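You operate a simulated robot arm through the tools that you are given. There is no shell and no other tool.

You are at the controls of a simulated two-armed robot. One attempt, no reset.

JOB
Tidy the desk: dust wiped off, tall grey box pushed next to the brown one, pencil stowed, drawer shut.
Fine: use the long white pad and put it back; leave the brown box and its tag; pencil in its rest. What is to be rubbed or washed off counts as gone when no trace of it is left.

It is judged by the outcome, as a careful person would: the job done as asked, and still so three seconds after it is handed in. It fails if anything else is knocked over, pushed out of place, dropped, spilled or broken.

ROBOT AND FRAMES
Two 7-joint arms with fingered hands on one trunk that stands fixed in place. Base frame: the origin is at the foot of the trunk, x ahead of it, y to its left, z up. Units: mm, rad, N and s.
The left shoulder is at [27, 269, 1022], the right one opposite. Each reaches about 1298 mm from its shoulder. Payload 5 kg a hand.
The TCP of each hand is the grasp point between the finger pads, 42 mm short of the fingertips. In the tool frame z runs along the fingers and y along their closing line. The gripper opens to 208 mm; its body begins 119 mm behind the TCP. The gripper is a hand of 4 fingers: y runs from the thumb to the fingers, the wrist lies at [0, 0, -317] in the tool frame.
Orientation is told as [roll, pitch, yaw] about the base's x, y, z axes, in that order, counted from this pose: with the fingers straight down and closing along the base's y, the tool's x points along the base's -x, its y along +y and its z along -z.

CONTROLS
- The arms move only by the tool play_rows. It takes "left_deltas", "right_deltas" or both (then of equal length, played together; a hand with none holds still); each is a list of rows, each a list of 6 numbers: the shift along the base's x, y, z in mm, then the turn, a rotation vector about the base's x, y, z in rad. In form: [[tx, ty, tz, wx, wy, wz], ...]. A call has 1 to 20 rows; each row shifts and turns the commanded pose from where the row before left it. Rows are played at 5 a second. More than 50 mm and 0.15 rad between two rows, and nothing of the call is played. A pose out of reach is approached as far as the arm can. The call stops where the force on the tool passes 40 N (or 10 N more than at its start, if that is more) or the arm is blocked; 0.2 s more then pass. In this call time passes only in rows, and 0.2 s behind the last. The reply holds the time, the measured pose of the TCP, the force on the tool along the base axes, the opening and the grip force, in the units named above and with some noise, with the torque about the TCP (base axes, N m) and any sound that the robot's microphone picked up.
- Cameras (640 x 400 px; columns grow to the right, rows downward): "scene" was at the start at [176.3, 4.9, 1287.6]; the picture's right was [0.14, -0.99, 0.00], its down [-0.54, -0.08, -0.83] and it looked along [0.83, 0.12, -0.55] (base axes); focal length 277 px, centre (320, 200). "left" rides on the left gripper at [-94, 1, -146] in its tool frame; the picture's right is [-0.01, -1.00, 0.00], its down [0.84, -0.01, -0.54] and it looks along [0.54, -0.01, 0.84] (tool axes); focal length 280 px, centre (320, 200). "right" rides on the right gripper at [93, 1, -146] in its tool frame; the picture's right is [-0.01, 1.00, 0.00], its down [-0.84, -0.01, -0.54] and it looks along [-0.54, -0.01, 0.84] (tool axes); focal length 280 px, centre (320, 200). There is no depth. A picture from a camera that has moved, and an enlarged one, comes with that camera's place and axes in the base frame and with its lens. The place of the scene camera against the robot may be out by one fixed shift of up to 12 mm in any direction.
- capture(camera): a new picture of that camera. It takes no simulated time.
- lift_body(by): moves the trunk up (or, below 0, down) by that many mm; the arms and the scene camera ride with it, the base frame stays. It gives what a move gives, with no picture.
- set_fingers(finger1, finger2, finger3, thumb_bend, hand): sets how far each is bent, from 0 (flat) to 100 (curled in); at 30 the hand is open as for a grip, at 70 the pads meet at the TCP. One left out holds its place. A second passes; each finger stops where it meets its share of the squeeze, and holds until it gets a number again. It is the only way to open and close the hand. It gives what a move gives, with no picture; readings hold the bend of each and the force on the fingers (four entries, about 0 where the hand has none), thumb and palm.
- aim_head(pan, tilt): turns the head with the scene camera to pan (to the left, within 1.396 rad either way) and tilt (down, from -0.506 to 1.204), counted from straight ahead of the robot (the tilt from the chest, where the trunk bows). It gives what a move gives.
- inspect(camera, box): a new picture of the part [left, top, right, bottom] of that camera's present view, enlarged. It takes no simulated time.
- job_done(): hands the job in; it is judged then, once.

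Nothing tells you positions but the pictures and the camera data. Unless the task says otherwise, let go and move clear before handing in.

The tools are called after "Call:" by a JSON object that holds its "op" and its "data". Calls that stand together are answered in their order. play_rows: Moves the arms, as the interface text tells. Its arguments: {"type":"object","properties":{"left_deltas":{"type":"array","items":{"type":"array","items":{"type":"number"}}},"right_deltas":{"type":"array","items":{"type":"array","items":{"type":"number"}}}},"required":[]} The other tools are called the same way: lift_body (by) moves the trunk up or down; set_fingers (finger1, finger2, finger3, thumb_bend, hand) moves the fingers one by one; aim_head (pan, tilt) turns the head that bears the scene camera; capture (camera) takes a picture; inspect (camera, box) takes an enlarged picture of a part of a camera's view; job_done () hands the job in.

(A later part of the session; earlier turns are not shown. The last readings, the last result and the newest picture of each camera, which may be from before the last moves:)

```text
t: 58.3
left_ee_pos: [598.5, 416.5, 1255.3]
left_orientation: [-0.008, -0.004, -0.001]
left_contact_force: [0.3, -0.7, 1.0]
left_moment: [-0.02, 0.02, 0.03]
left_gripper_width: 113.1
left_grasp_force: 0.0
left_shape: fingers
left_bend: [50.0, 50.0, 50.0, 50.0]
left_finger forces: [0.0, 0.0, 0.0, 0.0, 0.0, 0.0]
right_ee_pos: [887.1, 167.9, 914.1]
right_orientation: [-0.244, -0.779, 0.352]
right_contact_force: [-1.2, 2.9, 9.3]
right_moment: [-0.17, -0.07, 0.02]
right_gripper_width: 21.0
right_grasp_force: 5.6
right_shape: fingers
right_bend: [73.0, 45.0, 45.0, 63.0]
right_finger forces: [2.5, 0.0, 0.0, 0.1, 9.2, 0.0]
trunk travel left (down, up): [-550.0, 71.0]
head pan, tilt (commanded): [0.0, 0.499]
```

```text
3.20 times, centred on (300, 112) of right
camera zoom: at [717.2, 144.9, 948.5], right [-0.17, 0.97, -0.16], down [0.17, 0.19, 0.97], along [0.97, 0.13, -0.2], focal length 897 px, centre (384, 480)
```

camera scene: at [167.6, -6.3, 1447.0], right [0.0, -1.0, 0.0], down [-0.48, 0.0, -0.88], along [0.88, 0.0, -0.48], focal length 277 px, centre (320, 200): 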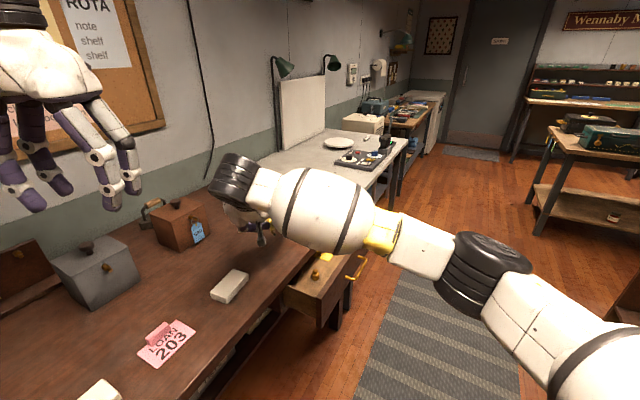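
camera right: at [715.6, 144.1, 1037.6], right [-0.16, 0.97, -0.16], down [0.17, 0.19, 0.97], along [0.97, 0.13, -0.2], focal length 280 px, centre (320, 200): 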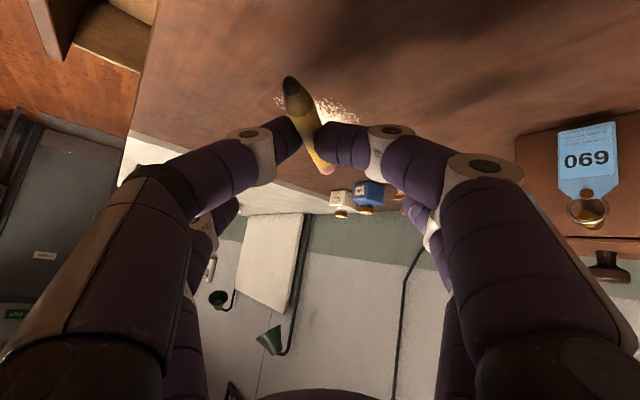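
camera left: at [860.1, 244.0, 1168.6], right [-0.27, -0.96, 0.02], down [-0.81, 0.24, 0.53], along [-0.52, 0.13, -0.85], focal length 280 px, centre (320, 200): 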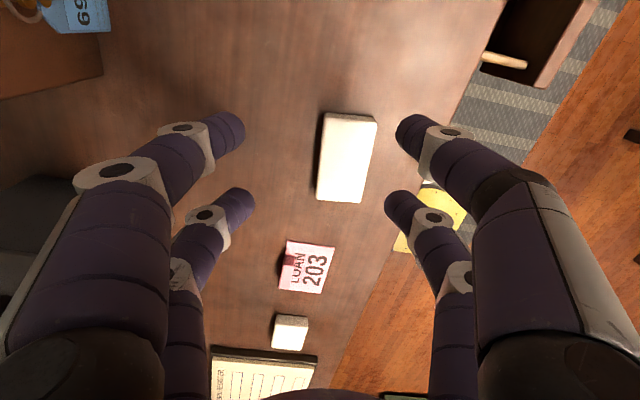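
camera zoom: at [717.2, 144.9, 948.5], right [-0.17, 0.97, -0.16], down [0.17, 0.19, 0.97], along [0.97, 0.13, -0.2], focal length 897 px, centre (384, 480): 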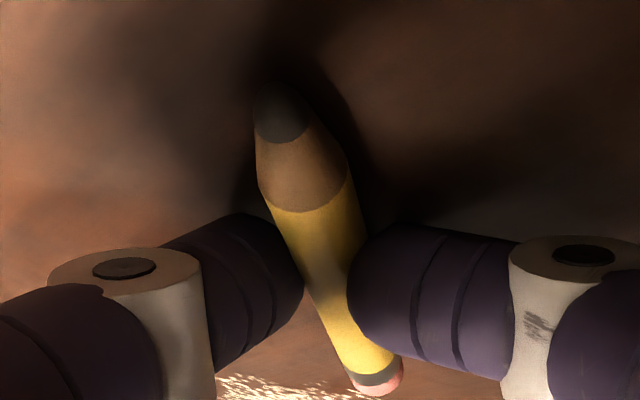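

Call:
{"op": "play_rows", "data": {"right_deltas": [[0, 0, 2, 0, 0, 0]]}}

Call:
{"op": "set_fingers", "data": {"hand": "right", "finger1": 70, "thumb_bend": 55}}

Call:
{"op": "inspect", "data": {"camera": "right", "box": [200, 50, 400, 175]}}

```text
t: 58.7
left_ee_pos: [600.0, 414.8, 1254.3]
left_orientation: [-0.007, -0.003, -0.003]
left_contact_force: [-0.9, 0.1, 0.5]
left_moment: [0.01, -0.01, 0.03]
left_gripper_width: 112.9
left_grasp_force: 0.1
left_shape: fingers
left_bend: [50.0, 50.0, 50.0, 50.0]
left_finger forces: [0.0, 0.1, 0.0, 0.0, 0.0, 0.1]
right_ee_pos: [886.4, 166.9, 914.6]
right_orientation: [-0.247, -0.778, 0.352]
right_contact_force: [0.2, 1.2, 2.8]
right_moment: [0.0, -0.04, 0.02]
right_gripper_width: 21.6
right_grasp_force: 2.1
right_shape: fingers
right_bend: [73.0, 45.0, 45.0, 63.0]
right_finger forces: [1.0, 0.0, 0.1, 0.0, 3.1, 0.1]
trunk travel left (down, up): [-550.0, 71.0]
head pan, tilt (commanded): [0.0, 0.499]
```

```text
t: 59.7
left_ee_pos: [599.4, 415.9, 1254.9]
left_orientation: [-0.005, -0.003, -0.002]
left_contact_force: [-0.2, -0.6, 0.1]
left_moment: [-0.01, -0.01, 0.02]
left_gripper_width: 113.0
left_grasp_force: 0.2
left_shape: fingers
left_bend: [50.0, 50.0, 50.0, 50.0]
left_finger forces: [0.1, 0.0, 0.1, 0.0, 0.0, 0.0]
right_ee_pos: [887.0, 167.4, 914.9]
right_orientation: [-0.244, -0.779, 0.353]
right_contact_force: [0.0, -2.4, 5.1]
right_moment: [-0.1, -0.01, -0.04]
right_gripper_width: 43.9
right_grasp_force: 2.3
right_shape: fingers
right_bend: [71.0, 45.0, 45.0, 55.0]
right_finger forces: [4.4, 0.0, 0.0, 0.0, 0.0, 0.0]
trunk travel left (down, up): [-550.0, 71.0]
head pan, tilt (commanded): [0.0, 0.499]
```

```text
3.20 times, centred on (300, 112) of right
camera zoom: at [717.5, 144.0, 950.0], right [-0.17, 0.97, -0.16], down [0.17, 0.19, 0.97], along [0.97, 0.13, -0.2], focal length 897 px, centre (384, 480)
```

zoom: 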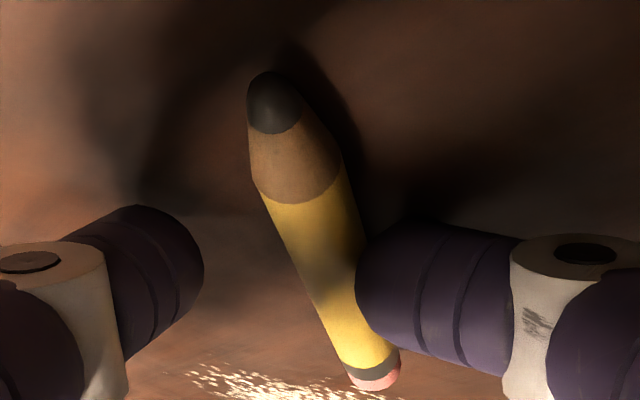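

Call:
{"op": "play_rows", "data": {"right_deltas": [[0, 0, 3, 0, 0, 0]]}}

Call:
{"op": "set_fingers", "data": {"hand": "right", "finger1": 64, "thumb_bend": 52}}

Call:
{"op": "play_rows", "data": {"right_deltas": [[0, 0, 8, 0, 0, 0], [0, 0, 20, 0, 0, 0], [0, 0, 30, 0, 0, 0], [0, 0, 30, 0, 0, 0], [0, 0, 30, 0, 0, 0]]}}

Call:
{"op": "capture", "data": {"camera": "right"}}

```text
t: 60.1
left_ee_pos: [598.6, 414.7, 1255.9]
left_orientation: [-0.007, -0.003, -0.001]
left_contact_force: [-0.1, 0.2, -0.1]
left_moment: [0.0, 0.03, 0.01]
left_gripper_width: 112.9
left_grasp_force: 0.1
left_shape: fingers
left_bend: [50.0, 50.0, 50.0, 50.0]
left_finger forces: [0.0, 0.0, 0.0, 0.0, 0.1, 0.0]
right_ee_pos: [885.7, 167.1, 915.9]
right_orientation: [-0.245, -0.778, 0.352]
right_contact_force: [0.1, -0.3, 0.1]
right_moment: [0.01, 0.0, -0.03]
right_gripper_width: 47.9
right_grasp_force: 0.8
right_shape: fingers
right_bend: [70.0, 45.0, 45.0, 55.0]
right_finger forces: [0.6, 0.1, 0.0, 0.1, 0.0, 0.0]
trunk travel left (down, up): [-550.0, 71.0]
head pan, tilt (commanded): [0.0, 0.499]
```

```text
t: 61.1
left_ee_pos: [598.4, 415.8, 1255.1]
left_orientation: [-0.007, -0.002, -0.002]
left_contact_force: [-1.1, 0.8, 0.3]
left_moment: [0.0, -0.01, 0.02]
left_gripper_width: 113.0
left_grasp_force: 0.1
left_shape: fingers
left_bend: [50.0, 50.0, 50.0, 50.0]
left_finger forces: [0.0, 0.0, 0.1, 0.0, 0.1, 0.0]
right_ee_pos: [886.4, 166.9, 920.5]
right_orientation: [-0.245, -0.782, 0.354]
right_contact_force: [4.8, -0.3, 13.3]
right_moment: [0.03, -0.42, -0.04]
right_gripper_width: 60.9
right_grasp_force: 6.9
right_shape: fingers
right_bend: [68.0, 45.0, 45.0, 52.0]
right_finger forces: [14.1, 0.0, 0.1, 0.0, 0.1, 0.0]
trunk travel left (down, up): [-550.0, 71.0]
head pan, tilt (commanded): [0.0, 0.499]
```

```text
t: 62.3
left_ee_pos: [598.5, 416.7, 1255.1]
left_orientation: [-0.007, -0.004, -0.002]
left_contact_force: [-0.5, -0.2, 1.0]
left_moment: [-0.02, -0.08, 0.0]
left_gripper_width: 113.4
left_grasp_force: 0.1
left_shape: fingers
left_bend: [50.0, 50.0, 50.0, 50.0]
left_finger forces: [0.0, 0.0, 0.0, 0.0, 0.0, 0.0]
right_ee_pos: [886.6, 166.9, 1033.2]
right_orientation: [-0.244, -0.778, 0.352]
right_contact_force: [0.4, 0.6, -0.2]
right_moment: [-0.02, -0.04, -0.01]
right_gripper_width: 70.8
right_grasp_force: 0.1
right_shape: fingers
right_bend: [64.0, 45.0, 45.0, 52.0]
right_finger forces: [0.0, 0.0, 0.0, 0.0, 0.1, 0.0]
trunk travel left (down, up): [-550.0, 71.0]
head pan, tilt (commanded): [0.0, 0.499]
```

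```text
taken
camera right: at [717.4, 144.1, 1070.0], right [-0.17, 0.97, -0.16], down [0.18, 0.19, 0.97], along [0.97, 0.13, -0.2], focal length 280 px, centre (320, 200)
```

right: 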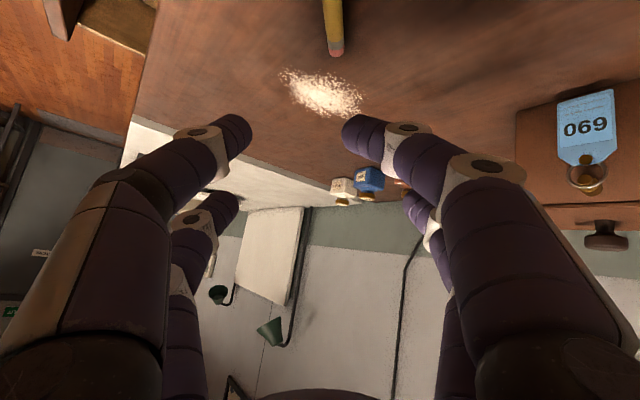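

The pencil lies on the desk in its new spot. I'll withdraw the right hand to the side and look at the scene.

Call:
{"op": "play_rows", "data": {"right_deltas": [[-10, -20, 30, 0, 0, 0], [-21, -40, 15, 0, 0, 0], [-21, -40, 10, 0, 0, 0], [-21, -40, 10, 0, 0, 0], [-21, -40, 10, 0, 0, 0], [-21, -40, 10, 0, 0, 0], [-21, -40, 10, 0, 0, 0], [-21, -40, 10, 0, 0, 0], [-21, -40, 10, 0, 0, 0], [-21, -40, 10, 0, 0, 0]]}}

Call:
{"op": "aim_head", "data": {"pan": 0.25, "tilt": 0.7}}

Call:
{"op": "capture", "data": {"camera": "scene"}}

Call:
{"op": "inspect", "data": {"camera": "scene", "box": [240, 120, 440, 245]}}

```text
t: 64.5
left_ee_pos: [599.3, 414.3, 1255.2]
left_orientation: [-0.008, -0.005, -0.003]
left_contact_force: [-0.4, -1.3, 1.1]
left_moment: [0.12, -0.05, 0.05]
left_gripper_width: 113.0
left_grasp_force: 0.0
left_shape: fingers
left_bend: [50.0, 50.0, 50.0, 50.0]
left_finger forces: [0.1, 0.1, 0.1, 0.0, 0.0, 0.0]
right_ee_pos: [686.2, -211.7, 1160.7]
right_orientation: [-0.241, -0.78, 0.352]
right_contact_force: [0.3, -0.5, -0.7]
right_moment: [0.04, -0.05, 0.02]
right_gripper_width: 71.0
right_grasp_force: 0.0
right_shape: fingers
right_bend: [64.0, 45.0, 45.0, 52.0]
right_finger forces: [0.0, 0.1, 0.1, 0.0, 0.0, 0.0]
trunk travel left (down, up): [-550.0, 71.0]
head pan, tilt (commanded): [0.0, 0.499]
```

```text
t: 65.3
left_ee_pos: [599.1, 414.8, 1256.4]
left_orientation: [-0.007, -0.004, -0.002]
left_contact_force: [-0.1, -0.3, 0.5]
left_moment: [0.09, -0.03, 0.0]
left_gripper_width: 112.9
left_grasp_force: 0.1
left_shape: fingers
left_bend: [50.0, 50.0, 50.0, 50.0]
left_finger forces: [0.1, 0.0, 0.0, 0.0, 0.0, 0.0]
right_ee_pos: [688.2, -212.6, 1161.5]
right_orientation: [-0.245, -0.78, 0.35]
right_contact_force: [-0.2, -1.2, 0.5]
right_moment: [0.01, -0.01, 0.04]
right_gripper_width: 71.4
right_grasp_force: 0.1
right_shape: fingers
right_bend: [64.0, 45.0, 45.0, 52.0]
right_finger forces: [0.0, 0.0, 0.0, 0.0, 0.0, 0.0]
trunk travel left (down, up): [-550.0, 71.0]
head pan, tilt (commanded): [0.25, 0.7]
```

```text
taken
camera scene: at [159.3, 12.7, 1429.3], right [0.25, -0.97, 0.0], down [-0.62, -0.16, -0.77], along [0.74, 0.19, -0.64], focal length 277 px, centre (320, 200)
```

scene: 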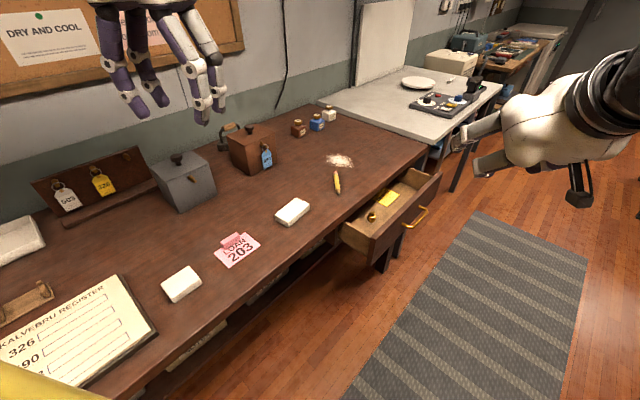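

```text
3.20 times, centred on (340, 182) of scene
camera zoom: at [159.3, 12.7, 1429.3], right [0.25, -0.97, 0.0], down [-0.62, -0.16, -0.77], along [0.74, 0.19, -0.64], focal length 887 px, centre (256, 256)
```

zoom: 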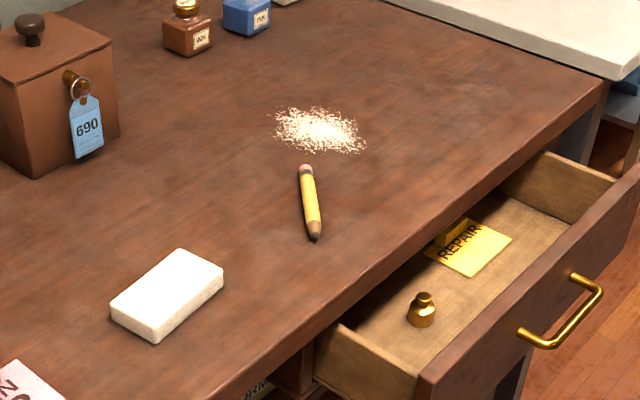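

The pencil now lies near (900, 148). Next I turn the left hand half round into its better-reaching orientation.

Call:
{"op": "play_rows", "data": {"left_deltas": [[0, 0, -5, 0, 0, 0.14], [0, 0, -5, 0, 0, 0.14], [0, 0, -5, 0, 0, 0.14], [0, 0, -5, 0, 0, 0.14], [0, 0, -5, 0, 0, 0.14], [0, 0, -5, 0, 0, 0.14], [0, 0, -5, 0, 0, 0.14], [0, 0, -5, 0, 0, 0.14], [0, 0, -5, 0, 0, 0.14], [0, 0, -5, 0, 0, 0.14], [0, 0, -5, 0, 0, 0.14], [0, 0, -5, 0, 0, 0.14], [0, 0, -5, 0, 0, 0.14], [0, 0, -5, 0, 0, 0.14], [0, 0, -5, 0, 0, 0.14], [0, 0, -5, 0, 0, 0.14], [0, 0, -5, 0, 0, 0.14], [0, 0, -5, 0, 0, 0.14], [0, 0, -5, 0, 0, 0.14], [0, 0, -5, 0, 0, 0.14]]}}

Call:
{"op": "capture", "data": {"camera": "left"}}

Call:
{"op": "capture", "data": {"camera": "scene"}}

```text
t: 69.5
left_ee_pos: [595.1, 416.4, 1154.5]
left_orientation: [-0.007, -0.004, 2.8]
left_contact_force: [-0.1, 0.2, 0.2]
left_moment: [-0.01, -0.01, 0.03]
left_gripper_width: 113.0
left_grasp_force: 0.1
left_shape: fingers
left_bend: [50.0, 50.0, 50.0, 50.0]
left_finger forces: [0.0, 0.0, 0.0, 0.0, 0.0, 0.1]
right_ee_pos: [687.6, -211.8, 1161.9]
right_orientation: [-0.243, -0.778, 0.353]
right_contact_force: [0.0, -1.0, 0.1]
right_moment: [0.0, 0.04, 0.01]
right_gripper_width: 71.0
right_grasp_force: 0.1
right_shape: fingers
right_bend: [64.0, 45.0, 45.0, 52.0]
right_finger forces: [0.1, 0.1, 0.1, 0.1, 0.0, 0.1]
trunk travel left (down, up): [-550.0, 71.0]
head pan, tilt (commanded): [0.25, 0.7]
```

```text
taken
camera left: at [508.7, 444.5, 1301.9], right [0.32, 0.95, 0.01], down [0.8, -0.28, 0.54], along [0.51, -0.17, -0.84], focal length 280 px, centre (320, 200)
```

left: 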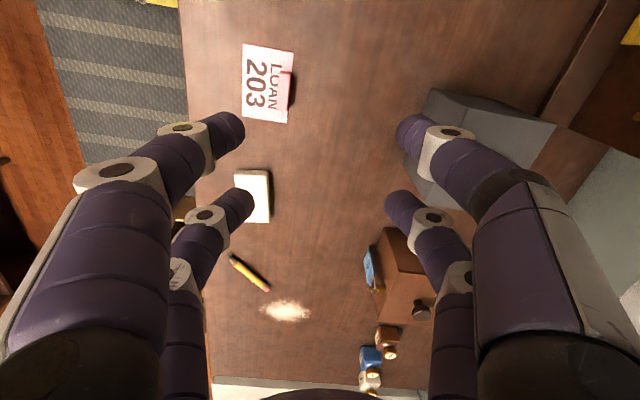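

```text
taken
camera scene: at [159.6, 13.3, 1429.2], right [0.25, -0.97, 0.0], down [-0.62, -0.16, -0.76], along [0.74, 0.19, -0.64], focal length 277 px, centre (320, 200)
```

scene: 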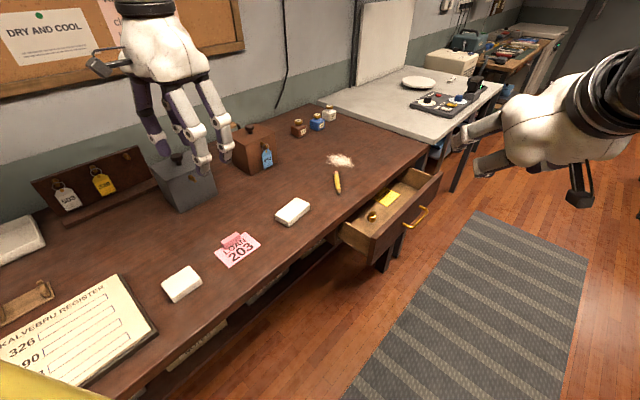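

The left hand now has the good orientation and its camera looks forward. I'll take it above the pencil, aligned with it.

Call:
{"op": "play_rows", "data": {"left_deltas": [[31, -26.7, -10, 0, 0, 0.062], [31, -26.7, -10, 0, 0, 0.062], [31, -26.7, -10, 0, 0, 0.062], [31, -26.7, -10, 0, 0, 0.062], [31, -26.7, -10, 0, 0, 0.062], [31, -26.7, -10, 0, 0, 0.062], [31, -26.7, -15, 0, 0, 0.062], [31, -26.7, -15, 0, 0, 0.062], [31, -26.7, -15, 0, 0, 0.062], [31, -26.7, -15, 0, 0, 0.062]]}}

Call:
{"op": "capture", "data": {"camera": "left"}}

```text
t: 71.7
left_ee_pos: [775.3, 280.7, 1023.3]
left_orientation: [-0.004, -0.002, -2.865]
left_contact_force: [0.0, 1.0, -1.6]
left_moment: [-0.06, 0.13, 0.01]
left_gripper_width: 112.7
left_grasp_force: 0.0
left_shape: fingers
left_bend: [50.0, 50.0, 50.0, 50.0]
left_finger forces: [0.0, 0.0, 0.1, 0.0, 0.0, 0.0]
left hand out of reach, approached as far as the arm can: row 6, 7, 8, 9, 10
right_ee_pos: [689.7, -211.4, 1159.9]
right_orientation: [-0.244, -0.777, 0.352]
right_contact_force: [0.4, 1.0, -0.2]
right_moment: [-0.05, 0.04, -0.07]
right_gripper_width: 71.2
right_grasp_force: 0.0
right_shape: fingers
right_bend: [64.0, 45.0, 45.0, 52.0]
right_finger forces: [0.0, 0.0, 0.1, 0.1, 0.1, 0.0]
trunk travel left (down, up): [-550.0, 71.0]
head pan, tilt (commanded): [0.25, 0.7]
```

```text
taken
camera left: at [686.9, 253.2, 1169.4], right [-0.29, 0.96, 0.0], down [0.81, 0.24, 0.54], along [0.51, 0.16, -0.84], focal length 280 px, centre (320, 200)
```

left: 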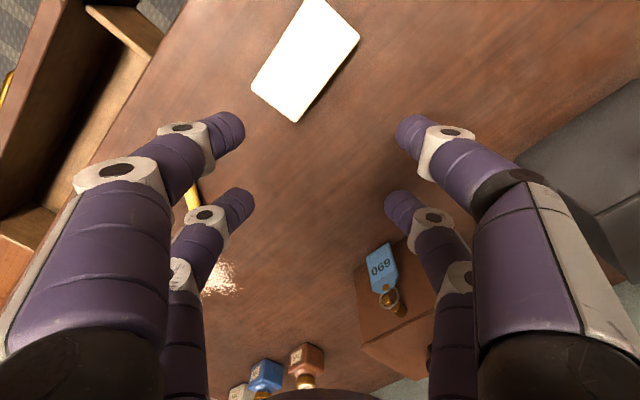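

The left arm hits the same limit again, so its elbow seems stuck high and outward. I'll compare both elbows with the head camera.

Call:
{"op": "aim_head", "data": {"pan": 1.2, "tilt": 0.3}}

Call:
{"op": "capture", "data": {"camera": "scene"}}

Call:
{"op": "aim_head", "data": {"pan": -1.2, "tilt": 0.3}}

Call:
{"op": "capture", "data": {"camera": "scene"}}

```text
t: 72.9
left_ee_pos: [775.3, 280.3, 1024.7]
left_orientation: [-0.005, 0.0, -2.867]
left_contact_force: [-0.5, 0.6, 0.4]
left_moment: [0.02, -0.01, -0.02]
left_gripper_width: 113.0
left_grasp_force: 0.1
left_shape: fingers
left_bend: [50.0, 50.0, 50.0, 50.0]
left_finger forces: [0.1, 0.0, 0.0, 0.0, 0.0, 0.0]
right_ee_pos: [687.8, -211.0, 1160.7]
right_orientation: [-0.244, -0.78, 0.353]
right_contact_force: [-0.5, -0.1, -0.3]
right_moment: [0.0, -0.01, -0.01]
right_gripper_width: 71.1
right_grasp_force: 0.1
right_shape: fingers
right_bend: [64.0, 45.0, 45.0, 52.0]
right_finger forces: [0.0, 0.0, 0.0, 0.1, 0.0, 0.0]
trunk travel left (down, up): [-550.0, 71.0]
head pan, tilt (commanded): [1.201, 0.3]
```

```text
taken
camera scene: at [110.9, 79.4, 1465.3], right [0.93, -0.36, 0.0], down [-0.11, -0.28, -0.96], along [0.35, 0.89, -0.3], focal length 277 px, centre (320, 200)
```

scene: 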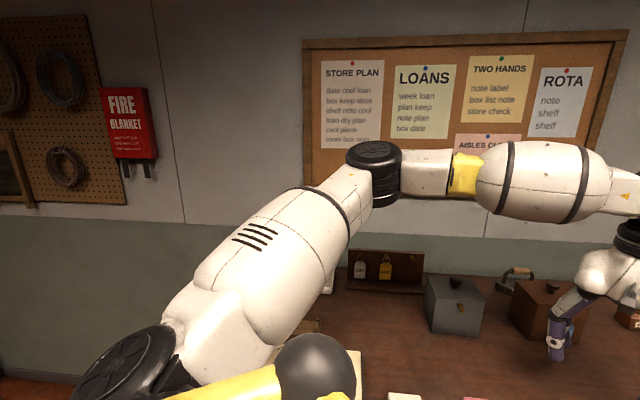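

```text
t: 75.1
left_ee_pos: [774.4, 280.8, 1024.2]
left_orientation: [-0.005, 0.0, -2.867]
left_contact_force: [-0.1, 0.5, 0.5]
left_moment: [0.03, 0.04, 0.0]
left_gripper_width: 113.1
left_grasp_force: 0.0
left_shape: fingers
left_bend: [50.0, 50.0, 50.0, 50.0]
left_finger forces: [0.1, 0.1, 0.0, 0.0, 0.0, 0.0]
right_ee_pos: [688.3, -212.8, 1161.5]
right_orientation: [-0.244, -0.779, 0.353]
right_contact_force: [-0.6, 0.1, -1.2]
right_moment: [-0.04, 0.01, -0.02]
right_gripper_width: 70.9
right_grasp_force: 0.1
right_shape: fingers
right_bend: [64.0, 45.0, 45.0, 52.0]
right_finger forces: [0.1, 0.0, 0.1, 0.1, 0.0, 0.0]
trunk travel left (down, up): [-550.0, 71.0]
head pan, tilt (commanded): [-1.201, 0.3]
```

```text
taken
camera scene: at [111.0, -94.7, 1465.3], right [-0.93, -0.36, 0.0], down [-0.11, 0.28, -0.96], along [0.35, -0.89, -0.3], focal length 277 px, centre (320, 200)
```

scene: 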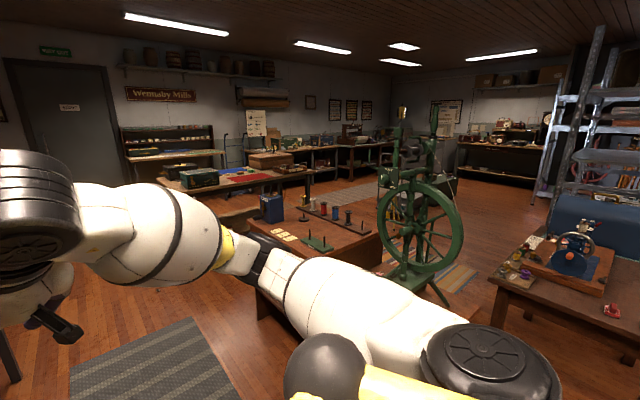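

The left elbow is high with the upper arm swung outward, while the right elbow hangs lower. I'll fold the left arm back and point its hand forward and upward, which should force the left elbow down into the better configuration.

Call:
{"op": "play_rows", "data": {"left_deltas": [[-20, 10, 15, 0, -0.14, 0], [-20, 10, 15, 0, -0.14, 0], [-20, 10, 15, 0, -0.14, 0], [-20, 10, 15, 0, -0.14, 0], [-20, 10, 15, 0, -0.14, 0], [-10, 5, 15, 0, -0.14, 0], [-10, 5, 15, 0, -0.14, 0], [-10, 5, 15, 0, -0.14, 0], [0, 0, 15, 0, -0.14, 0], [0, 0, 15, 0, -0.14, 0], [0, 0, 15, 0, -0.14, 0], [0, 0, 15, 0, -0.14, 0], [0, 0, 15, 0, -0.14, 0], [0, 0, 15, 0, -0.14, 0], [0, 0, 15, 0, -0.14, 0], [0, 0, 15, 0, -0.14, 0]]}}

Call:
{"op": "aim_head", "data": {"pan": 1.2, "tilt": 0.3}}

Call:
{"op": "capture", "data": {"camera": "scene"}}

```text
t: 78.5
left_ee_pos: [668.6, 483.2, 1435.1]
left_orientation: [2.452, 1.328, -0.809]
left_contact_force: [3.5, -0.2, -2.9]
left_moment: [-0.08, -0.53, 0.11]
left_gripper_width: 113.0
left_grasp_force: 0.1
left_shape: fingers
left_bend: [50.0, 50.0, 50.0, 50.0]
left_finger forces: [0.0, 0.1, 0.0, 0.1, 0.1, 0.0]
left hand out of reach, approached as far as the arm can: row 4, 5, 6, 7, 8, 9, 10, 11, 13, 14, 15, 16
right_ee_pos: [689.7, -213.6, 1159.8]
right_orientation: [-0.242, -0.777, 0.351]
right_contact_force: [1.2, -0.7, -1.3]
right_moment: [0.11, 0.04, 0.14]
right_gripper_width: 71.1
right_grasp_force: 0.1
right_shape: fingers
right_bend: [64.0, 45.0, 45.0, 52.0]
right_finger forces: [0.1, 0.0, 0.0, 0.0, 0.1, 0.0]
trunk travel left (down, up): [-550.0, 71.0]
head pan, tilt (commanded): [-1.201, 0.3]
```

```text
t: 80.7
left_ee_pos: [665.2, 484.7, 1438.9]
left_orientation: [2.471, 1.32, -0.789]
left_contact_force: [-0.1, 0.4, 0.3]
left_moment: [-0.01, -0.01, -0.04]
left_gripper_width: 112.8
left_grasp_force: 0.0
left_shape: fingers
left_bend: [50.0, 50.0, 50.0, 50.0]
left_finger forces: [0.1, 0.0, 0.1, 0.0, 0.0, 0.1]
right_ee_pos: [688.3, -212.5, 1160.0]
right_orientation: [-0.245, -0.778, 0.353]
right_contact_force: [0.7, 0.2, 1.2]
right_moment: [0.02, 0.0, -0.01]
right_gripper_width: 71.1
right_grasp_force: 0.1
right_shape: fingers
right_bend: [64.0, 45.0, 45.0, 52.0]
right_finger forces: [0.1, 0.1, 0.0, 0.0, 0.1, 0.0]
trunk travel left (down, up): [-550.0, 71.0]
head pan, tilt (commanded): [1.201, 0.3]
```

```text
taken
camera scene: at [111.1, 79.3, 1465.3], right [0.93, -0.36, 0.0], down [-0.11, -0.28, -0.96], along [0.35, 0.89, -0.3], focal length 277 px, centre (320, 200)
```

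scene: 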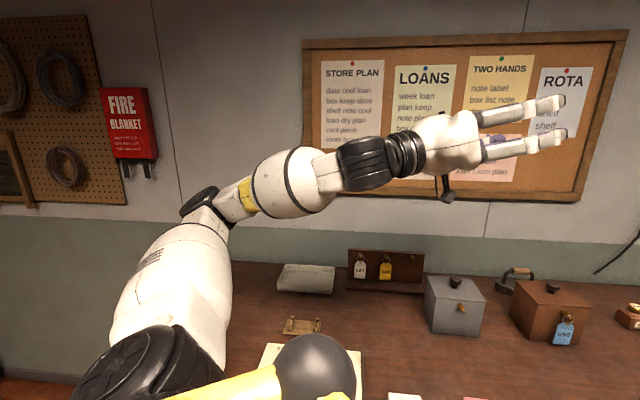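

The elbow did swing down and outward. I'll now bring the left hand low at the left side with fingers down, then try extending forward along a low path.

Call:
{"op": "play_rows", "data": {"left_deltas": [[-19, 9, -30, 0, 0.136, 0], [-19, 9, -30, 0, 0.136, 0], [-19, 9, -30, 0, 0.136, 0], [-19, 9, -30, 0, 0.136, 0], [-19, 9, -30, 0, 0.136, 0], [-19, 9, -30, 0, 0.136, 0], [-19, 9, -30, 0, 0.136, 0], [-19, 9, -30, 0, 0.136, 0], [-19, 9, -30, 0, 0.136, 0], [-19, 9, -30, 0, 0.136, 0], [-19, 9, -30, 0, 0.136, 0], [-19, 9, -30, 0, 0.136, 0], [-10, 5, -20, 0, 0.136, 0]]}}

Call:
{"op": "capture", "data": {"camera": "scene"}}

```text
t: 83.5
left_ee_pos: [426.6, 597.6, 1059.4]
left_orientation: [0.098, -0.026, -2.966]
left_contact_force: [0.7, -1.1, 0.5]
left_moment: [0.11, 0.04, -0.01]
left_gripper_width: 113.1
left_grasp_force: 0.1
left_shape: fingers
left_bend: [50.0, 50.0, 50.0, 50.0]
left_finger forces: [0.0, 0.1, 0.0, 0.0, 0.0, 0.1]
right_ee_pos: [687.9, -213.1, 1161.5]
right_orientation: [-0.242, -0.781, 0.352]
right_contact_force: [0.3, -0.7, -0.2]
right_moment: [0.09, -0.04, 0.09]
right_gripper_width: 71.2
right_grasp_force: 0.1
right_shape: fingers
right_bend: [64.0, 45.0, 45.0, 52.0]
right_finger forces: [0.1, 0.0, 0.1, 0.1, 0.0, 0.0]
trunk travel left (down, up): [-550.0, 71.0]
head pan, tilt (commanded): [1.201, 0.3]
```

```text
taken
camera scene: at [110.8, 78.4, 1465.5], right [0.93, -0.36, 0.0], down [-0.11, -0.27, -0.96], along [0.35, 0.89, -0.29], focal length 277 px, centre (320, 200)
```

scene: 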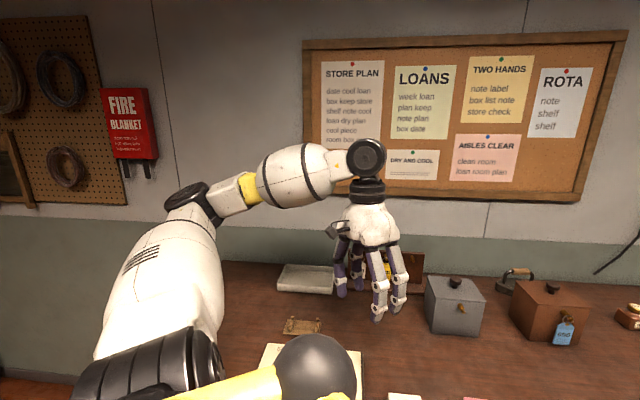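

Call:
{"op": "play_rows", "data": {"left_deltas": [[25, -35, 0, -0.01, 0, 0.008], [25, -35, 0, -0.01, 0, 0.008], [30, -32, 0, -0.01, 0, 0.008], [30, -32, 0, -0.01, 0, 0.008], [32, -30, 0, -0.01, 0, 0.008], [32, -30, -5, -0.01, 0, 0.008], [32, -30, -5, -0.01, 0, 0.008], [32, -30, -5, -0.01, 0, 0.008], [32, -30, -5, -0.01, 0, 0.008], [32, -30, -5, 0, 0, 0.008], [32, -28, -5, 0, 0, 0.008], [32, -28, -5, 0, 0, 0.008], [32, -28, -5, 0, 0, 0.008], [32, -25, -5, 0, 0, 0.008], [32, -20, -5, 0, 0, 0]]}}

Call:
{"op": "capture", "data": {"camera": "scene"}}

```text
t: 86.7
left_ee_pos: [794.6, 237.2, 1013.1]
left_orientation: [0.19, -0.04, -2.856]
left_contact_force: [-0.4, -0.5, 0.7]
left_moment: [0.0, -0.08, 0.0]
left_gripper_width: 112.6
left_grasp_force: 0.0
left_shape: fingers
left_bend: [50.0, 50.0, 50.0, 50.0]
left_finger forces: [0.0, 0.0, 0.0, 0.0, 0.0, 0.1]
left hand out of reach, approached as far as the arm can: row 12, 13, 14, 15
right_ee_pos: [687.0, -212.4, 1161.6]
right_orientation: [-0.245, -0.779, 0.351]
right_contact_force: [-1.1, 0.5, -0.3]
right_moment: [0.0, -0.06, 0.03]
right_gripper_width: 71.1
right_grasp_force: 0.1
right_shape: fingers
right_bend: [64.0, 45.0, 45.0, 52.0]
right_finger forces: [0.0, 0.0, 0.0, 0.1, 0.0, 0.0]
trunk travel left (down, up): [-550.0, 71.0]
head pan, tilt (commanded): [1.201, 0.3]
```

```text
taken
camera scene: at [110.0, 79.3, 1465.4], right [0.93, -0.36, 0.0], down [-0.11, -0.28, -0.96], along [0.35, 0.89, -0.3], focal length 277 px, centre (320, 200)
```

scene: 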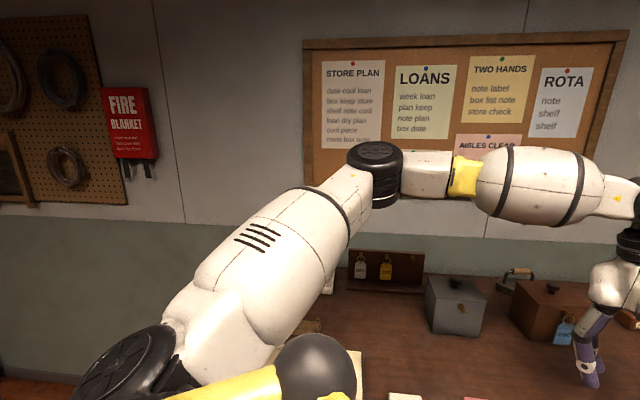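

The elbow came back to the same raised spot at the limit. I'll retract to a nearer, lower pose and see where the elbow goes there.

Call:
{"op": "play_rows", "data": {"left_deltas": [[-35, 10, 0, 0.02, 0, 0], [-35, 10, 0, 0.02, 0, 0], [-35, 10, 0, 0.02, 0, 0], [-35, 10, 0, 0.02, 0, 0], [-35, 10, 0, 0.02, 0, 0], [-35, 10, 0, 0.02, 0, 0], [-35, 10, 0, 0.02, 0, 0], [-35, 5, 0, 0.02, 0, 0]]}}

Call:
{"op": "capture", "data": {"camera": "scene"}}

```text
t: 88.5
left_ee_pos: [512.9, 311.9, 1015.3]
left_orientation: [0.034, 0.004, -2.853]
left_contact_force: [-0.6, 0.5, -0.1]
left_moment: [0.01, -0.08, 0.03]
left_gripper_width: 113.0
left_grasp_force: 0.1
left_shape: fingers
left_bend: [50.0, 50.0, 50.0, 50.0]
left_finger forces: [0.1, 0.0, 0.0, 0.1, 0.0, 0.0]
right_ee_pos: [686.2, -212.1, 1162.6]
right_orientation: [-0.246, -0.78, 0.353]
right_contact_force: [-0.4, -0.5, 0.7]
right_moment: [0.0, 0.01, 0.01]
right_gripper_width: 70.7
right_grasp_force: 0.0
right_shape: fingers
right_bend: [64.0, 45.0, 45.0, 52.0]
right_finger forces: [0.0, 0.1, 0.0, 0.1, 0.1, 0.0]
trunk travel left (down, up): [-550.0, 71.0]
head pan, tilt (commanded): [1.201, 0.3]
```

```text
taken
camera scene: at [110.3, 79.4, 1465.4], right [0.93, -0.36, 0.0], down [-0.11, -0.28, -0.96], along [0.35, 0.89, -0.3], focal length 277 px, centre (320, 200)
```

scene: 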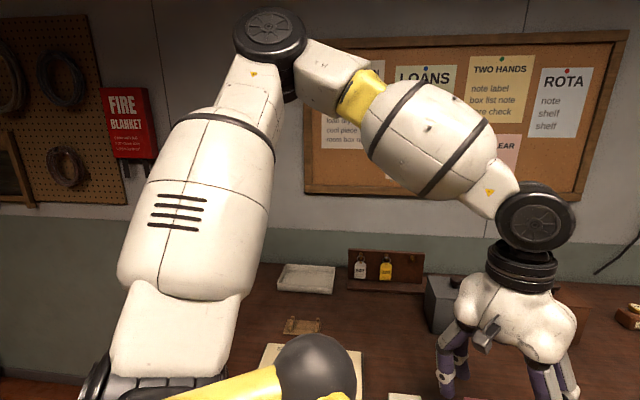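

The left arm keeps its elbow-up posture, so I'll use it only nearby (rest, grey box) and let the well-reaching right arm do the wiping and bring the pencil closer. I'll move the left hand aside and bring the right hand over the pencil with a level grip.

Call:
{"op": "set_fingers", "data": {"hand": "right", "finger1": 60, "finger2": 50, "finger3": 50, "thumb_bend": 60}}

Call:
{"op": "play_rows", "data": {"left_deltas": [[-9.3, 31, 8.5, 0, 0, 0], [-9.3, 31, 8.5, 0, 0, 0], [-9.3, 31, 8.5, 0, 0, 0], [-9.3, 31, 8.5, 0, 0, 0], [-9.3, 31, 8.5, 0, 0, 0], [-9.3, 31, 8.5, 0, 0, 0], [-9.3, 31, 8.5, 0, 0, 0], [-9.3, 31, 8.5, 0, 0, 0], [-9.3, 31, 8.5, 0, 0, 0], [-9.3, 31, 8.5, 0, 0, 0]], "right_deltas": [[22, 36, -10, 0.054, 0.01, 0], [22, 36, -10, 0.054, 0.01, 0], [22, 36, -10, 0.054, 0.01, 0], [22, 36, -10, 0, 0, 0.055], [22, 36, -10, 0, 0, 0.055], [22, 36, -10, -0.018, 0.064, 0], [22, 36, -10, -0.018, 0.064, 0], [22, 36, -20, -0.018, 0.064, 0], [22, 36, -30, 0, 0, 0], [23, 38, -20, 0, 0, 0]]}}

Call:
{"op": "capture", "data": {"camera": "right"}}

Call:
{"op": "aim_head", "data": {"pan": 0.25, "tilt": 0.7}}

Call:
{"op": "capture", "data": {"camera": "scene"}}

```text
t: 89.5
left_ee_pos: [513.2, 310.4, 1014.7]
left_orientation: [0.033, 0.0, -2.855]
left_contact_force: [0.2, -0.2, -0.2]
left_moment: [0.01, 0.02, -0.02]
left_gripper_width: 112.7
left_grasp_force: 0.1
left_shape: fingers
left_bend: [50.0, 50.0, 50.0, 50.0]
left_finger forces: [0.0, 0.0, 0.1, 0.1, 0.1, 0.0]
right_ee_pos: [687.8, -212.1, 1161.2]
right_orientation: [-0.245, -0.781, 0.352]
right_contact_force: [0.4, 0.4, 0.6]
right_moment: [0.0, 0.0, 0.02]
right_gripper_width: 60.1
right_grasp_force: 0.0
right_shape: fingers
right_bend: [60.0, 50.0, 50.0, 60.0]
right_finger forces: [0.1, 0.0, 0.1, 0.1, 0.1, 0.0]
trunk travel left (down, up): [-550.0, 71.0]
head pan, tilt (commanded): [1.201, 0.3]
```

```text
refused: row 9 steps farther than a row can; nothing moved
```

```text
taken
camera right: at [519.0, -235.4, 1196.7], right [-0.17, 0.97, -0.16], down [0.17, 0.19, 0.97], along [0.97, 0.13, -0.2], focal length 280 px, centre (320, 200)
```

right: 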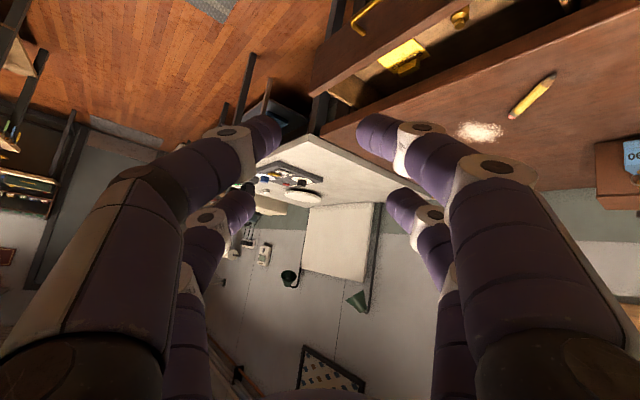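

```text
t: 90.7
left_ee_pos: [512.9, 310.5, 1015.6]
left_orientation: [0.033, 0.001, -2.853]
left_contact_force: [-0.6, -0.7, -0.2]
left_moment: [-0.01, -0.02, -0.01]
left_gripper_width: 112.8
left_grasp_force: 0.0
left_shape: fingers
left_bend: [50.0, 50.0, 50.0, 50.0]
left_finger forces: [0.0, 0.0, 0.1, 0.1, 0.1, 0.0]
right_ee_pos: [687.6, -212.4, 1160.6]
right_orientation: [-0.244, -0.781, 0.353]
right_contact_force: [-0.8, -0.6, 0.8]
right_moment: [0.01, 0.03, -0.01]
right_gripper_width: 60.0
right_grasp_force: 0.0
right_shape: fingers
right_bend: [60.0, 50.0, 50.0, 60.0]
right_finger forces: [0.1, 0.0, 0.0, 0.0, 0.0, 0.0]
trunk travel left (down, up): [-550.0, 71.0]
head pan, tilt (commanded): [0.25, 0.7]
```

```text
taken
camera scene: at [159.5, 13.4, 1429.2], right [0.25, -0.97, 0.0], down [-0.62, -0.16, -0.77], along [0.74, 0.19, -0.64], focal length 277 px, centre (320, 200)
```

scene: 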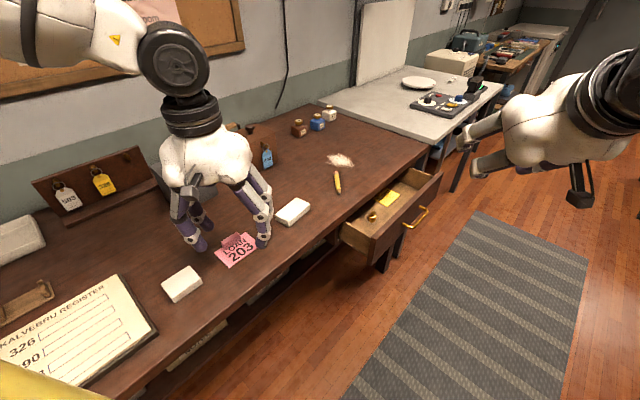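

One row was slightly too long; I'll resend with shorter steps.

Call:
{"op": "play_rows", "data": {"left_deltas": [[-9.3, 31, 8.5, 0, 0, 0], [-9.3, 31, 8.5, 0, 0, 0], [-9.3, 31, 8.5, 0, 0, 0], [-9.3, 31, 8.5, 0, 0, 0], [-9.3, 31, 8.5, 0, 0, 0], [-9.3, 31, 8.5, 0, 0, 0], [-9.3, 31, 8.5, 0, 0, 0], [-9.3, 31, 8.5, 0, 0, 0], [-9.3, 31, 8.5, 0, 0, 0], [-9.3, 31, 8.5, 0, 0, 0], [0, 0, 0, 0, 0, 0], [0, 0, 0, 0, 0, 0]], "right_deltas": [[18, 30, -8, 0.054, 0.01, 0], [18, 30, -8, 0.054, 0.01, 0], [18, 30, -8, 0.054, 0.01, 0], [18, 30, -8, 0, 0, 0.055], [18, 30, -10, 0, 0, 0.055], [18, 30, -10, -0.018, 0.064, 0], [18, 30, -15, -0.018, 0.064, 0], [18, 30, -20, -0.018, 0.064, 0], [19, 30, -20, 0, 0, 0], [19, 30, -20, 0, 0, 0], [19, 31, -20, 0, 0, 0], [19, 31, -14, 0, 0, 0]]}}

Call:
{"op": "capture", "data": {"camera": "right"}}

Call:
{"op": "capture", "data": {"camera": "scene"}}

```text
t: 93.3
left_ee_pos: [421.3, 625.4, 1097.3]
left_orientation: [0.034, 0.001, -2.852]
left_contact_force: [-0.2, -0.4, -0.6]
left_moment: [-0.06, -0.05, 0.0]
left_gripper_width: 112.8
left_grasp_force: 0.0
left_shape: fingers
left_bend: [50.0, 50.0, 50.0, 50.0]
left_finger forces: [0.0, 0.0, 0.0, 0.0, 0.0, 0.1]
right_ee_pos: [906.4, 151.2, 998.9]
right_orientation: [-0.008, -0.594, 0.296]
right_contact_force: [-0.2, -0.7, 0.8]
right_moment: [-0.05, 0.0, -0.02]
right_gripper_width: 60.2
right_grasp_force: 0.1
right_shape: fingers
right_bend: [60.0, 50.0, 50.0, 60.0]
right_finger forces: [0.0, 0.0, 0.0, 0.1, 0.0, 0.1]
trunk travel left (down, up): [-550.0, 71.0]
head pan, tilt (commanded): [0.25, 0.7]
```

```text
taken
camera right: at [752.7, 106.5, 1067.8], right [-0.28, 0.96, 0.0], down [0.38, 0.11, 0.92], along [0.88, 0.25, -0.4], focal length 280 px, centre (320, 200)
```

right: 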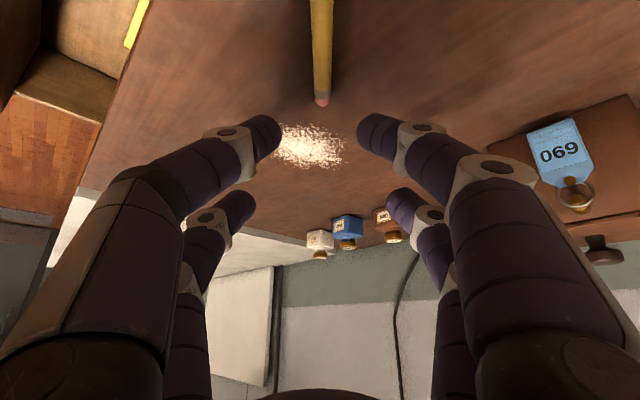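

```text
taken
camera scene: at [159.2, 14.4, 1429.2], right [0.25, -0.97, 0.0], down [-0.62, -0.16, -0.76], along [0.74, 0.19, -0.64], focal length 277 px, centre (320, 200)
```

scene: 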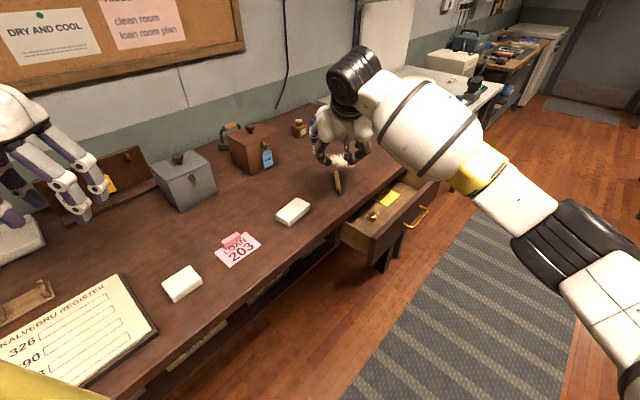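

The hand is well aligned with the pencil. Lowering to grasp it.

Call:
{"op": "play_rows", "data": {"right_deltas": [[-3, 0, -20, 0, 0, 0], [0, 0, -20, 0, 0, 0], [0, 0, -20, 0, 0, 0], [0, 0, -12, 0, 0, 0], [0, 0, -3, 0, 0, 0], [0, 0, -1.5, 0, 0, 0], [0, 0, -1.5, 0, 0, 0]]}}

Call:
{"op": "inspect", "data": {"camera": "right", "box": [220, 30, 420, 155]}}

```text
t: 94.9
left_ee_pos: [420.9, 623.5, 1099.1]
left_orientation: [0.033, 0.003, -2.852]
left_contact_force: [0.5, -0.2, 0.1]
left_moment: [0.02, 0.02, -0.01]
left_gripper_width: 112.9
left_grasp_force: 0.0
left_shape: fingers
left_bend: [50.0, 50.0, 50.0, 50.0]
left_finger forces: [0.0, 0.0, 0.0, 0.0, 0.0, 0.1]
right_ee_pos: [903.6, 148.7, 923.9]
right_orientation: [-0.004, -0.596, 0.293]
right_contact_force: [-1.3, 0.4, 7.9]
right_moment: [0.31, 0.2, 0.04]
right_gripper_width: 59.8
right_grasp_force: 4.7
right_shape: fingers
right_bend: [60.0, 50.0, 50.0, 60.0]
right_finger forces: [8.0, 0.1, 0.1, 0.1, 0.4, 0.0]
trunk travel left (down, up): [-550.0, 71.0]
head pan, tilt (commanded): [0.25, 0.7]
```

```text
3.20 times, centred on (320, 92) of right
camera zoom: at [750.3, 105.3, 991.6], right [-0.28, 0.96, 0.0], down [0.38, 0.11, 0.92], along [0.88, 0.25, -0.39], focal length 897 px, centre (320, 544)
```

zoom: 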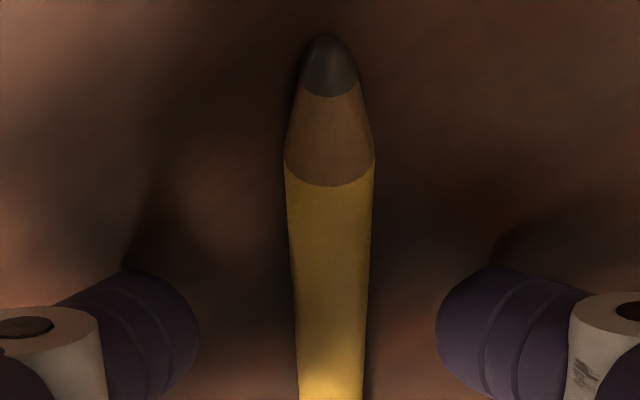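

Call:
{"op": "play_rows", "data": {"right_deltas": [[0, 0, 2.5, 0, 0, 0], [-1.1, 3.6, 0, 0, 0, 0]]}}

Call:
{"op": "set_fingers", "data": {"hand": "right", "finger1": 66, "thumb_bend": 66}}

Call:
{"op": "inspect", "data": {"camera": "right", "box": [220, 30, 420, 155]}}

```text
t: 95.5
left_ee_pos: [422.2, 623.5, 1098.6]
left_orientation: [0.033, 0.001, -2.852]
left_contact_force: [-0.2, -0.6, -0.6]
left_moment: [-0.03, 0.0, -0.01]
left_gripper_width: 112.9
left_grasp_force: 0.0
left_shape: fingers
left_bend: [50.0, 50.0, 50.0, 50.0]
left_finger forces: [0.0, 0.0, 0.0, 0.0, 0.0, 0.0]
right_ee_pos: [903.3, 152.2, 922.9]
right_orientation: [-0.006, -0.595, 0.291]
right_contact_force: [-0.1, 0.1, 1.6]
right_moment: [0.03, 0.02, 0.01]
right_gripper_width: 58.8
right_grasp_force: 0.8
right_shape: fingers
right_bend: [61.0, 50.0, 50.0, 60.0]
right_finger forces: [1.6, 0.0, 0.0, 0.0, 0.0, 0.0]
trunk travel left (down, up): [-550.0, 71.0]
head pan, tilt (commanded): [0.25, 0.7]
```

```text
t: 96.5
left_ee_pos: [421.2, 623.5, 1098.3]
left_orientation: [0.033, 0.001, -2.854]
left_contact_force: [0.9, -0.9, 0.3]
left_moment: [0.01, 0.03, 0.01]
left_gripper_width: 112.6
left_grasp_force: 0.0
left_shape: fingers
left_bend: [50.0, 50.0, 50.0, 50.0]
left_finger forces: [0.1, 0.1, 0.0, 0.0, 0.0, 0.0]
right_ee_pos: [903.8, 152.4, 922.7]
right_orientation: [-0.006, -0.595, 0.292]
right_contact_force: [-0.6, 0.9, 0.0]
right_moment: [0.01, -0.03, -0.04]
right_gripper_width: 30.6
right_grasp_force: 0.0
right_shape: fingers
right_bend: [66.0, 50.0, 50.0, 66.0]
right_finger forces: [0.0, 0.1, 0.1, 0.0, 0.0, 0.1]
trunk travel left (down, up): [-550.0, 71.0]
head pan, tilt (commanded): [0.25, 0.7]
```

```text
3.20 times, centred on (320, 92) of right
camera zoom: at [749.6, 108.0, 992.5], right [-0.27, 0.96, 0.0], down [0.38, 0.11, 0.92], along [0.88, 0.25, -0.4], focal length 897 px, centre (320, 544)
```

zoom: 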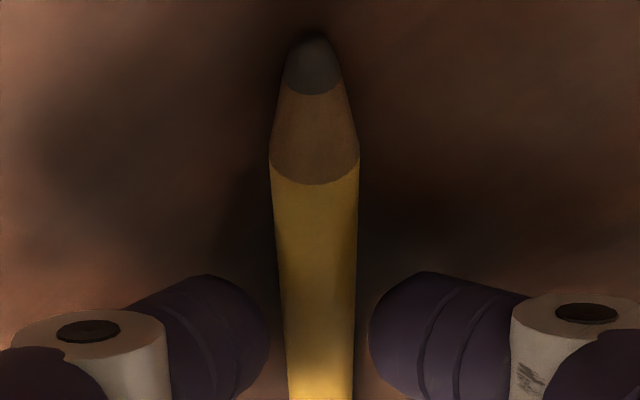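

Call:
{"op": "play_rows", "data": {"right_deltas": [[0, 0, -2.5, 0, 0, 0]]}}

Call:
{"op": "set_fingers", "data": {"hand": "right", "finger1": 74, "thumb_bend": 74}}

Call:
{"op": "inspect", "data": {"camera": "right", "box": [220, 30, 420, 155]}}

```text
t: 96.9
left_ee_pos: [420.8, 623.4, 1097.4]
left_orientation: [0.032, 0.001, -2.851]
left_contact_force: [0.8, -0.8, -0.7]
left_moment: [-0.02, -0.03, 0.01]
left_gripper_width: 112.9
left_grasp_force: 0.0
left_shape: fingers
left_bend: [50.0, 50.0, 50.0, 50.0]
left_finger forces: [0.0, 0.0, 0.1, 0.1, 0.0, 0.0]
right_ee_pos: [903.0, 151.4, 920.8]
right_orientation: [-0.003, -0.594, 0.294]
right_contact_force: [0.8, -0.1, 0.1]
right_moment: [-0.02, -0.01, 0.02]
right_gripper_width: 30.7
right_grasp_force: 0.2
right_shape: fingers
right_bend: [66.0, 50.0, 50.0, 66.0]
right_finger forces: [0.0, 0.1, 0.1, 0.0, 0.0, 0.0]
trunk travel left (down, up): [-550.0, 71.0]
head pan, tilt (commanded): [0.25, 0.7]
```

```text
t: 97.9
left_ee_pos: [421.2, 622.0, 1099.1]
left_orientation: [0.033, 0.003, -2.852]
left_contact_force: [-0.7, 0.9, -1.0]
left_moment: [0.01, 0.01, -0.01]
left_gripper_width: 112.7
left_grasp_force: 0.1
left_shape: fingers
left_bend: [50.0, 50.0, 50.0, 50.0]
left_finger forces: [0.0, 0.0, 0.1, 0.0, 0.1, 0.0]
right_ee_pos: [902.3, 151.5, 921.8]
right_orientation: [-0.007, -0.595, 0.293]
right_contact_force: [2.5, 0.8, 7.2]
right_moment: [0.02, -0.04, 0.01]
right_gripper_width: 4.2
right_grasp_force: 7.8
right_shape: fingers
right_bend: [72.0, 50.0, 50.0, 73.0]
right_finger forces: [7.0, 0.0, 0.1, 0.0, 8.7, 0.1]
trunk travel left (down, up): [-550.0, 71.0]
head pan, tilt (commanded): [0.25, 0.7]
```

```text
3.20 times, centred on (320, 92) of right
camera zoom: at [749.3, 108.1, 990.7], right [-0.27, 0.96, 0.0], down [0.38, 0.11, 0.92], along [0.88, 0.25, -0.4], focal length 897 px, centre (320, 544)
```

zoom: 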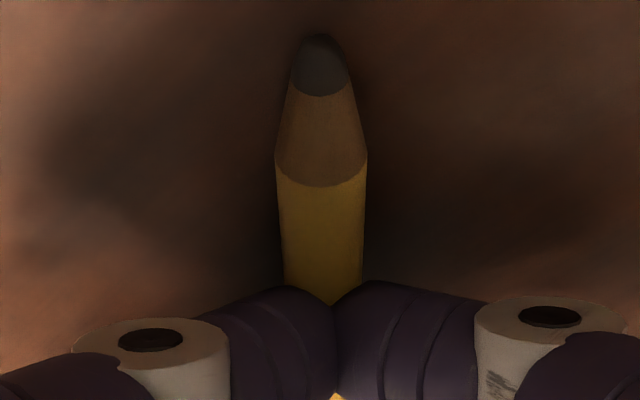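

The tips rose as they closed and met above the pencil. I'll open again, go lower to touch, and close from there.

Call:
{"op": "set_fingers", "data": {"hand": "right", "finger1": 65, "thumb_bend": 65}}

Call:
{"op": "play_rows", "data": {"right_deltas": [[0, 0, -1.5, 0, 0, 0], [0, 0, -1.5, 0, 0, 0], [0, 0, -1.5, 0, 0, 0]]}}

Call:
{"op": "inspect", "data": {"camera": "right", "box": [220, 30, 420, 155]}}

```text
t: 98.9
left_ee_pos: [421.6, 621.6, 1098.8]
left_orientation: [0.033, 0.002, -2.853]
left_contact_force: [-0.5, 0.3, -0.5]
left_moment: [-0.02, -0.02, 0.02]
left_gripper_width: 112.9
left_grasp_force: 0.1
left_shape: fingers
left_bend: [50.0, 50.0, 50.0, 50.0]
left_finger forces: [0.0, 0.0, 0.0, 0.1, 0.1, 0.0]
right_ee_pos: [903.1, 152.7, 920.1]
right_orientation: [-0.006, -0.592, 0.294]
right_contact_force: [0.2, -0.1, 0.9]
right_moment: [0.0, -0.04, -0.01]
right_gripper_width: 34.5
right_grasp_force: 0.1
right_shape: fingers
right_bend: [65.0, 50.0, 50.0, 65.0]
right_finger forces: [0.1, 0.0, 0.0, 0.0, 0.1, 0.0]
trunk travel left (down, up): [-550.0, 71.0]
head pan, tilt (commanded): [0.25, 0.7]
```

```text
t: 99.7
left_ee_pos: [421.0, 624.0, 1099.6]
left_orientation: [0.034, 0.005, -2.854]
left_contact_force: [0.1, 0.6, -0.9]
left_moment: [-0.01, -0.01, 0.02]
left_gripper_width: 112.8
left_grasp_force: 0.0
left_shape: fingers
left_bend: [50.0, 50.0, 50.0, 50.0]
left_finger forces: [0.0, 0.0, 0.1, 0.0, 0.0, 0.1]
right_ee_pos: [903.0, 152.5, 919.9]
right_orientation: [-0.005, -0.599, 0.294]
right_contact_force: [0.6, 0.6, 19.5]
right_moment: [0.03, 0.07, -0.07]
right_gripper_width: 33.8
right_grasp_force: 10.5
right_shape: fingers
right_bend: [65.0, 50.0, 50.0, 65.0]
right_finger forces: [12.3, 0.0, 0.0, 0.0, 7.9, 0.1]
trunk travel left (down, up): [-550.0, 71.0]
head pan, tilt (commanded): [0.25, 0.7]
```

```text
3.20 times, centred on (320, 92) of right
camera zoom: at [748.9, 108.7, 988.3], right [-0.28, 0.96, 0.0], down [0.38, 0.1, 0.92], along [0.88, 0.25, -0.39], focal length 897 px, centre (320, 544)
```

zoom: 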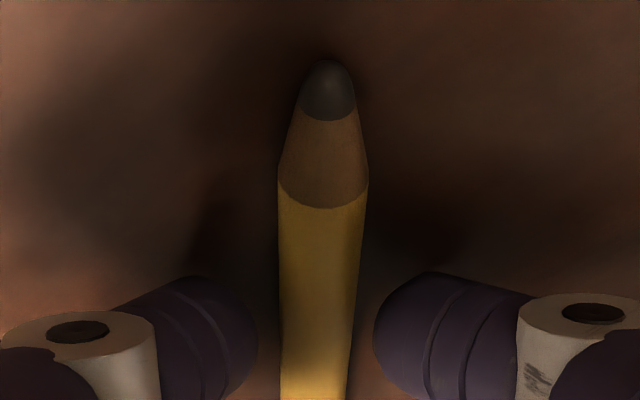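

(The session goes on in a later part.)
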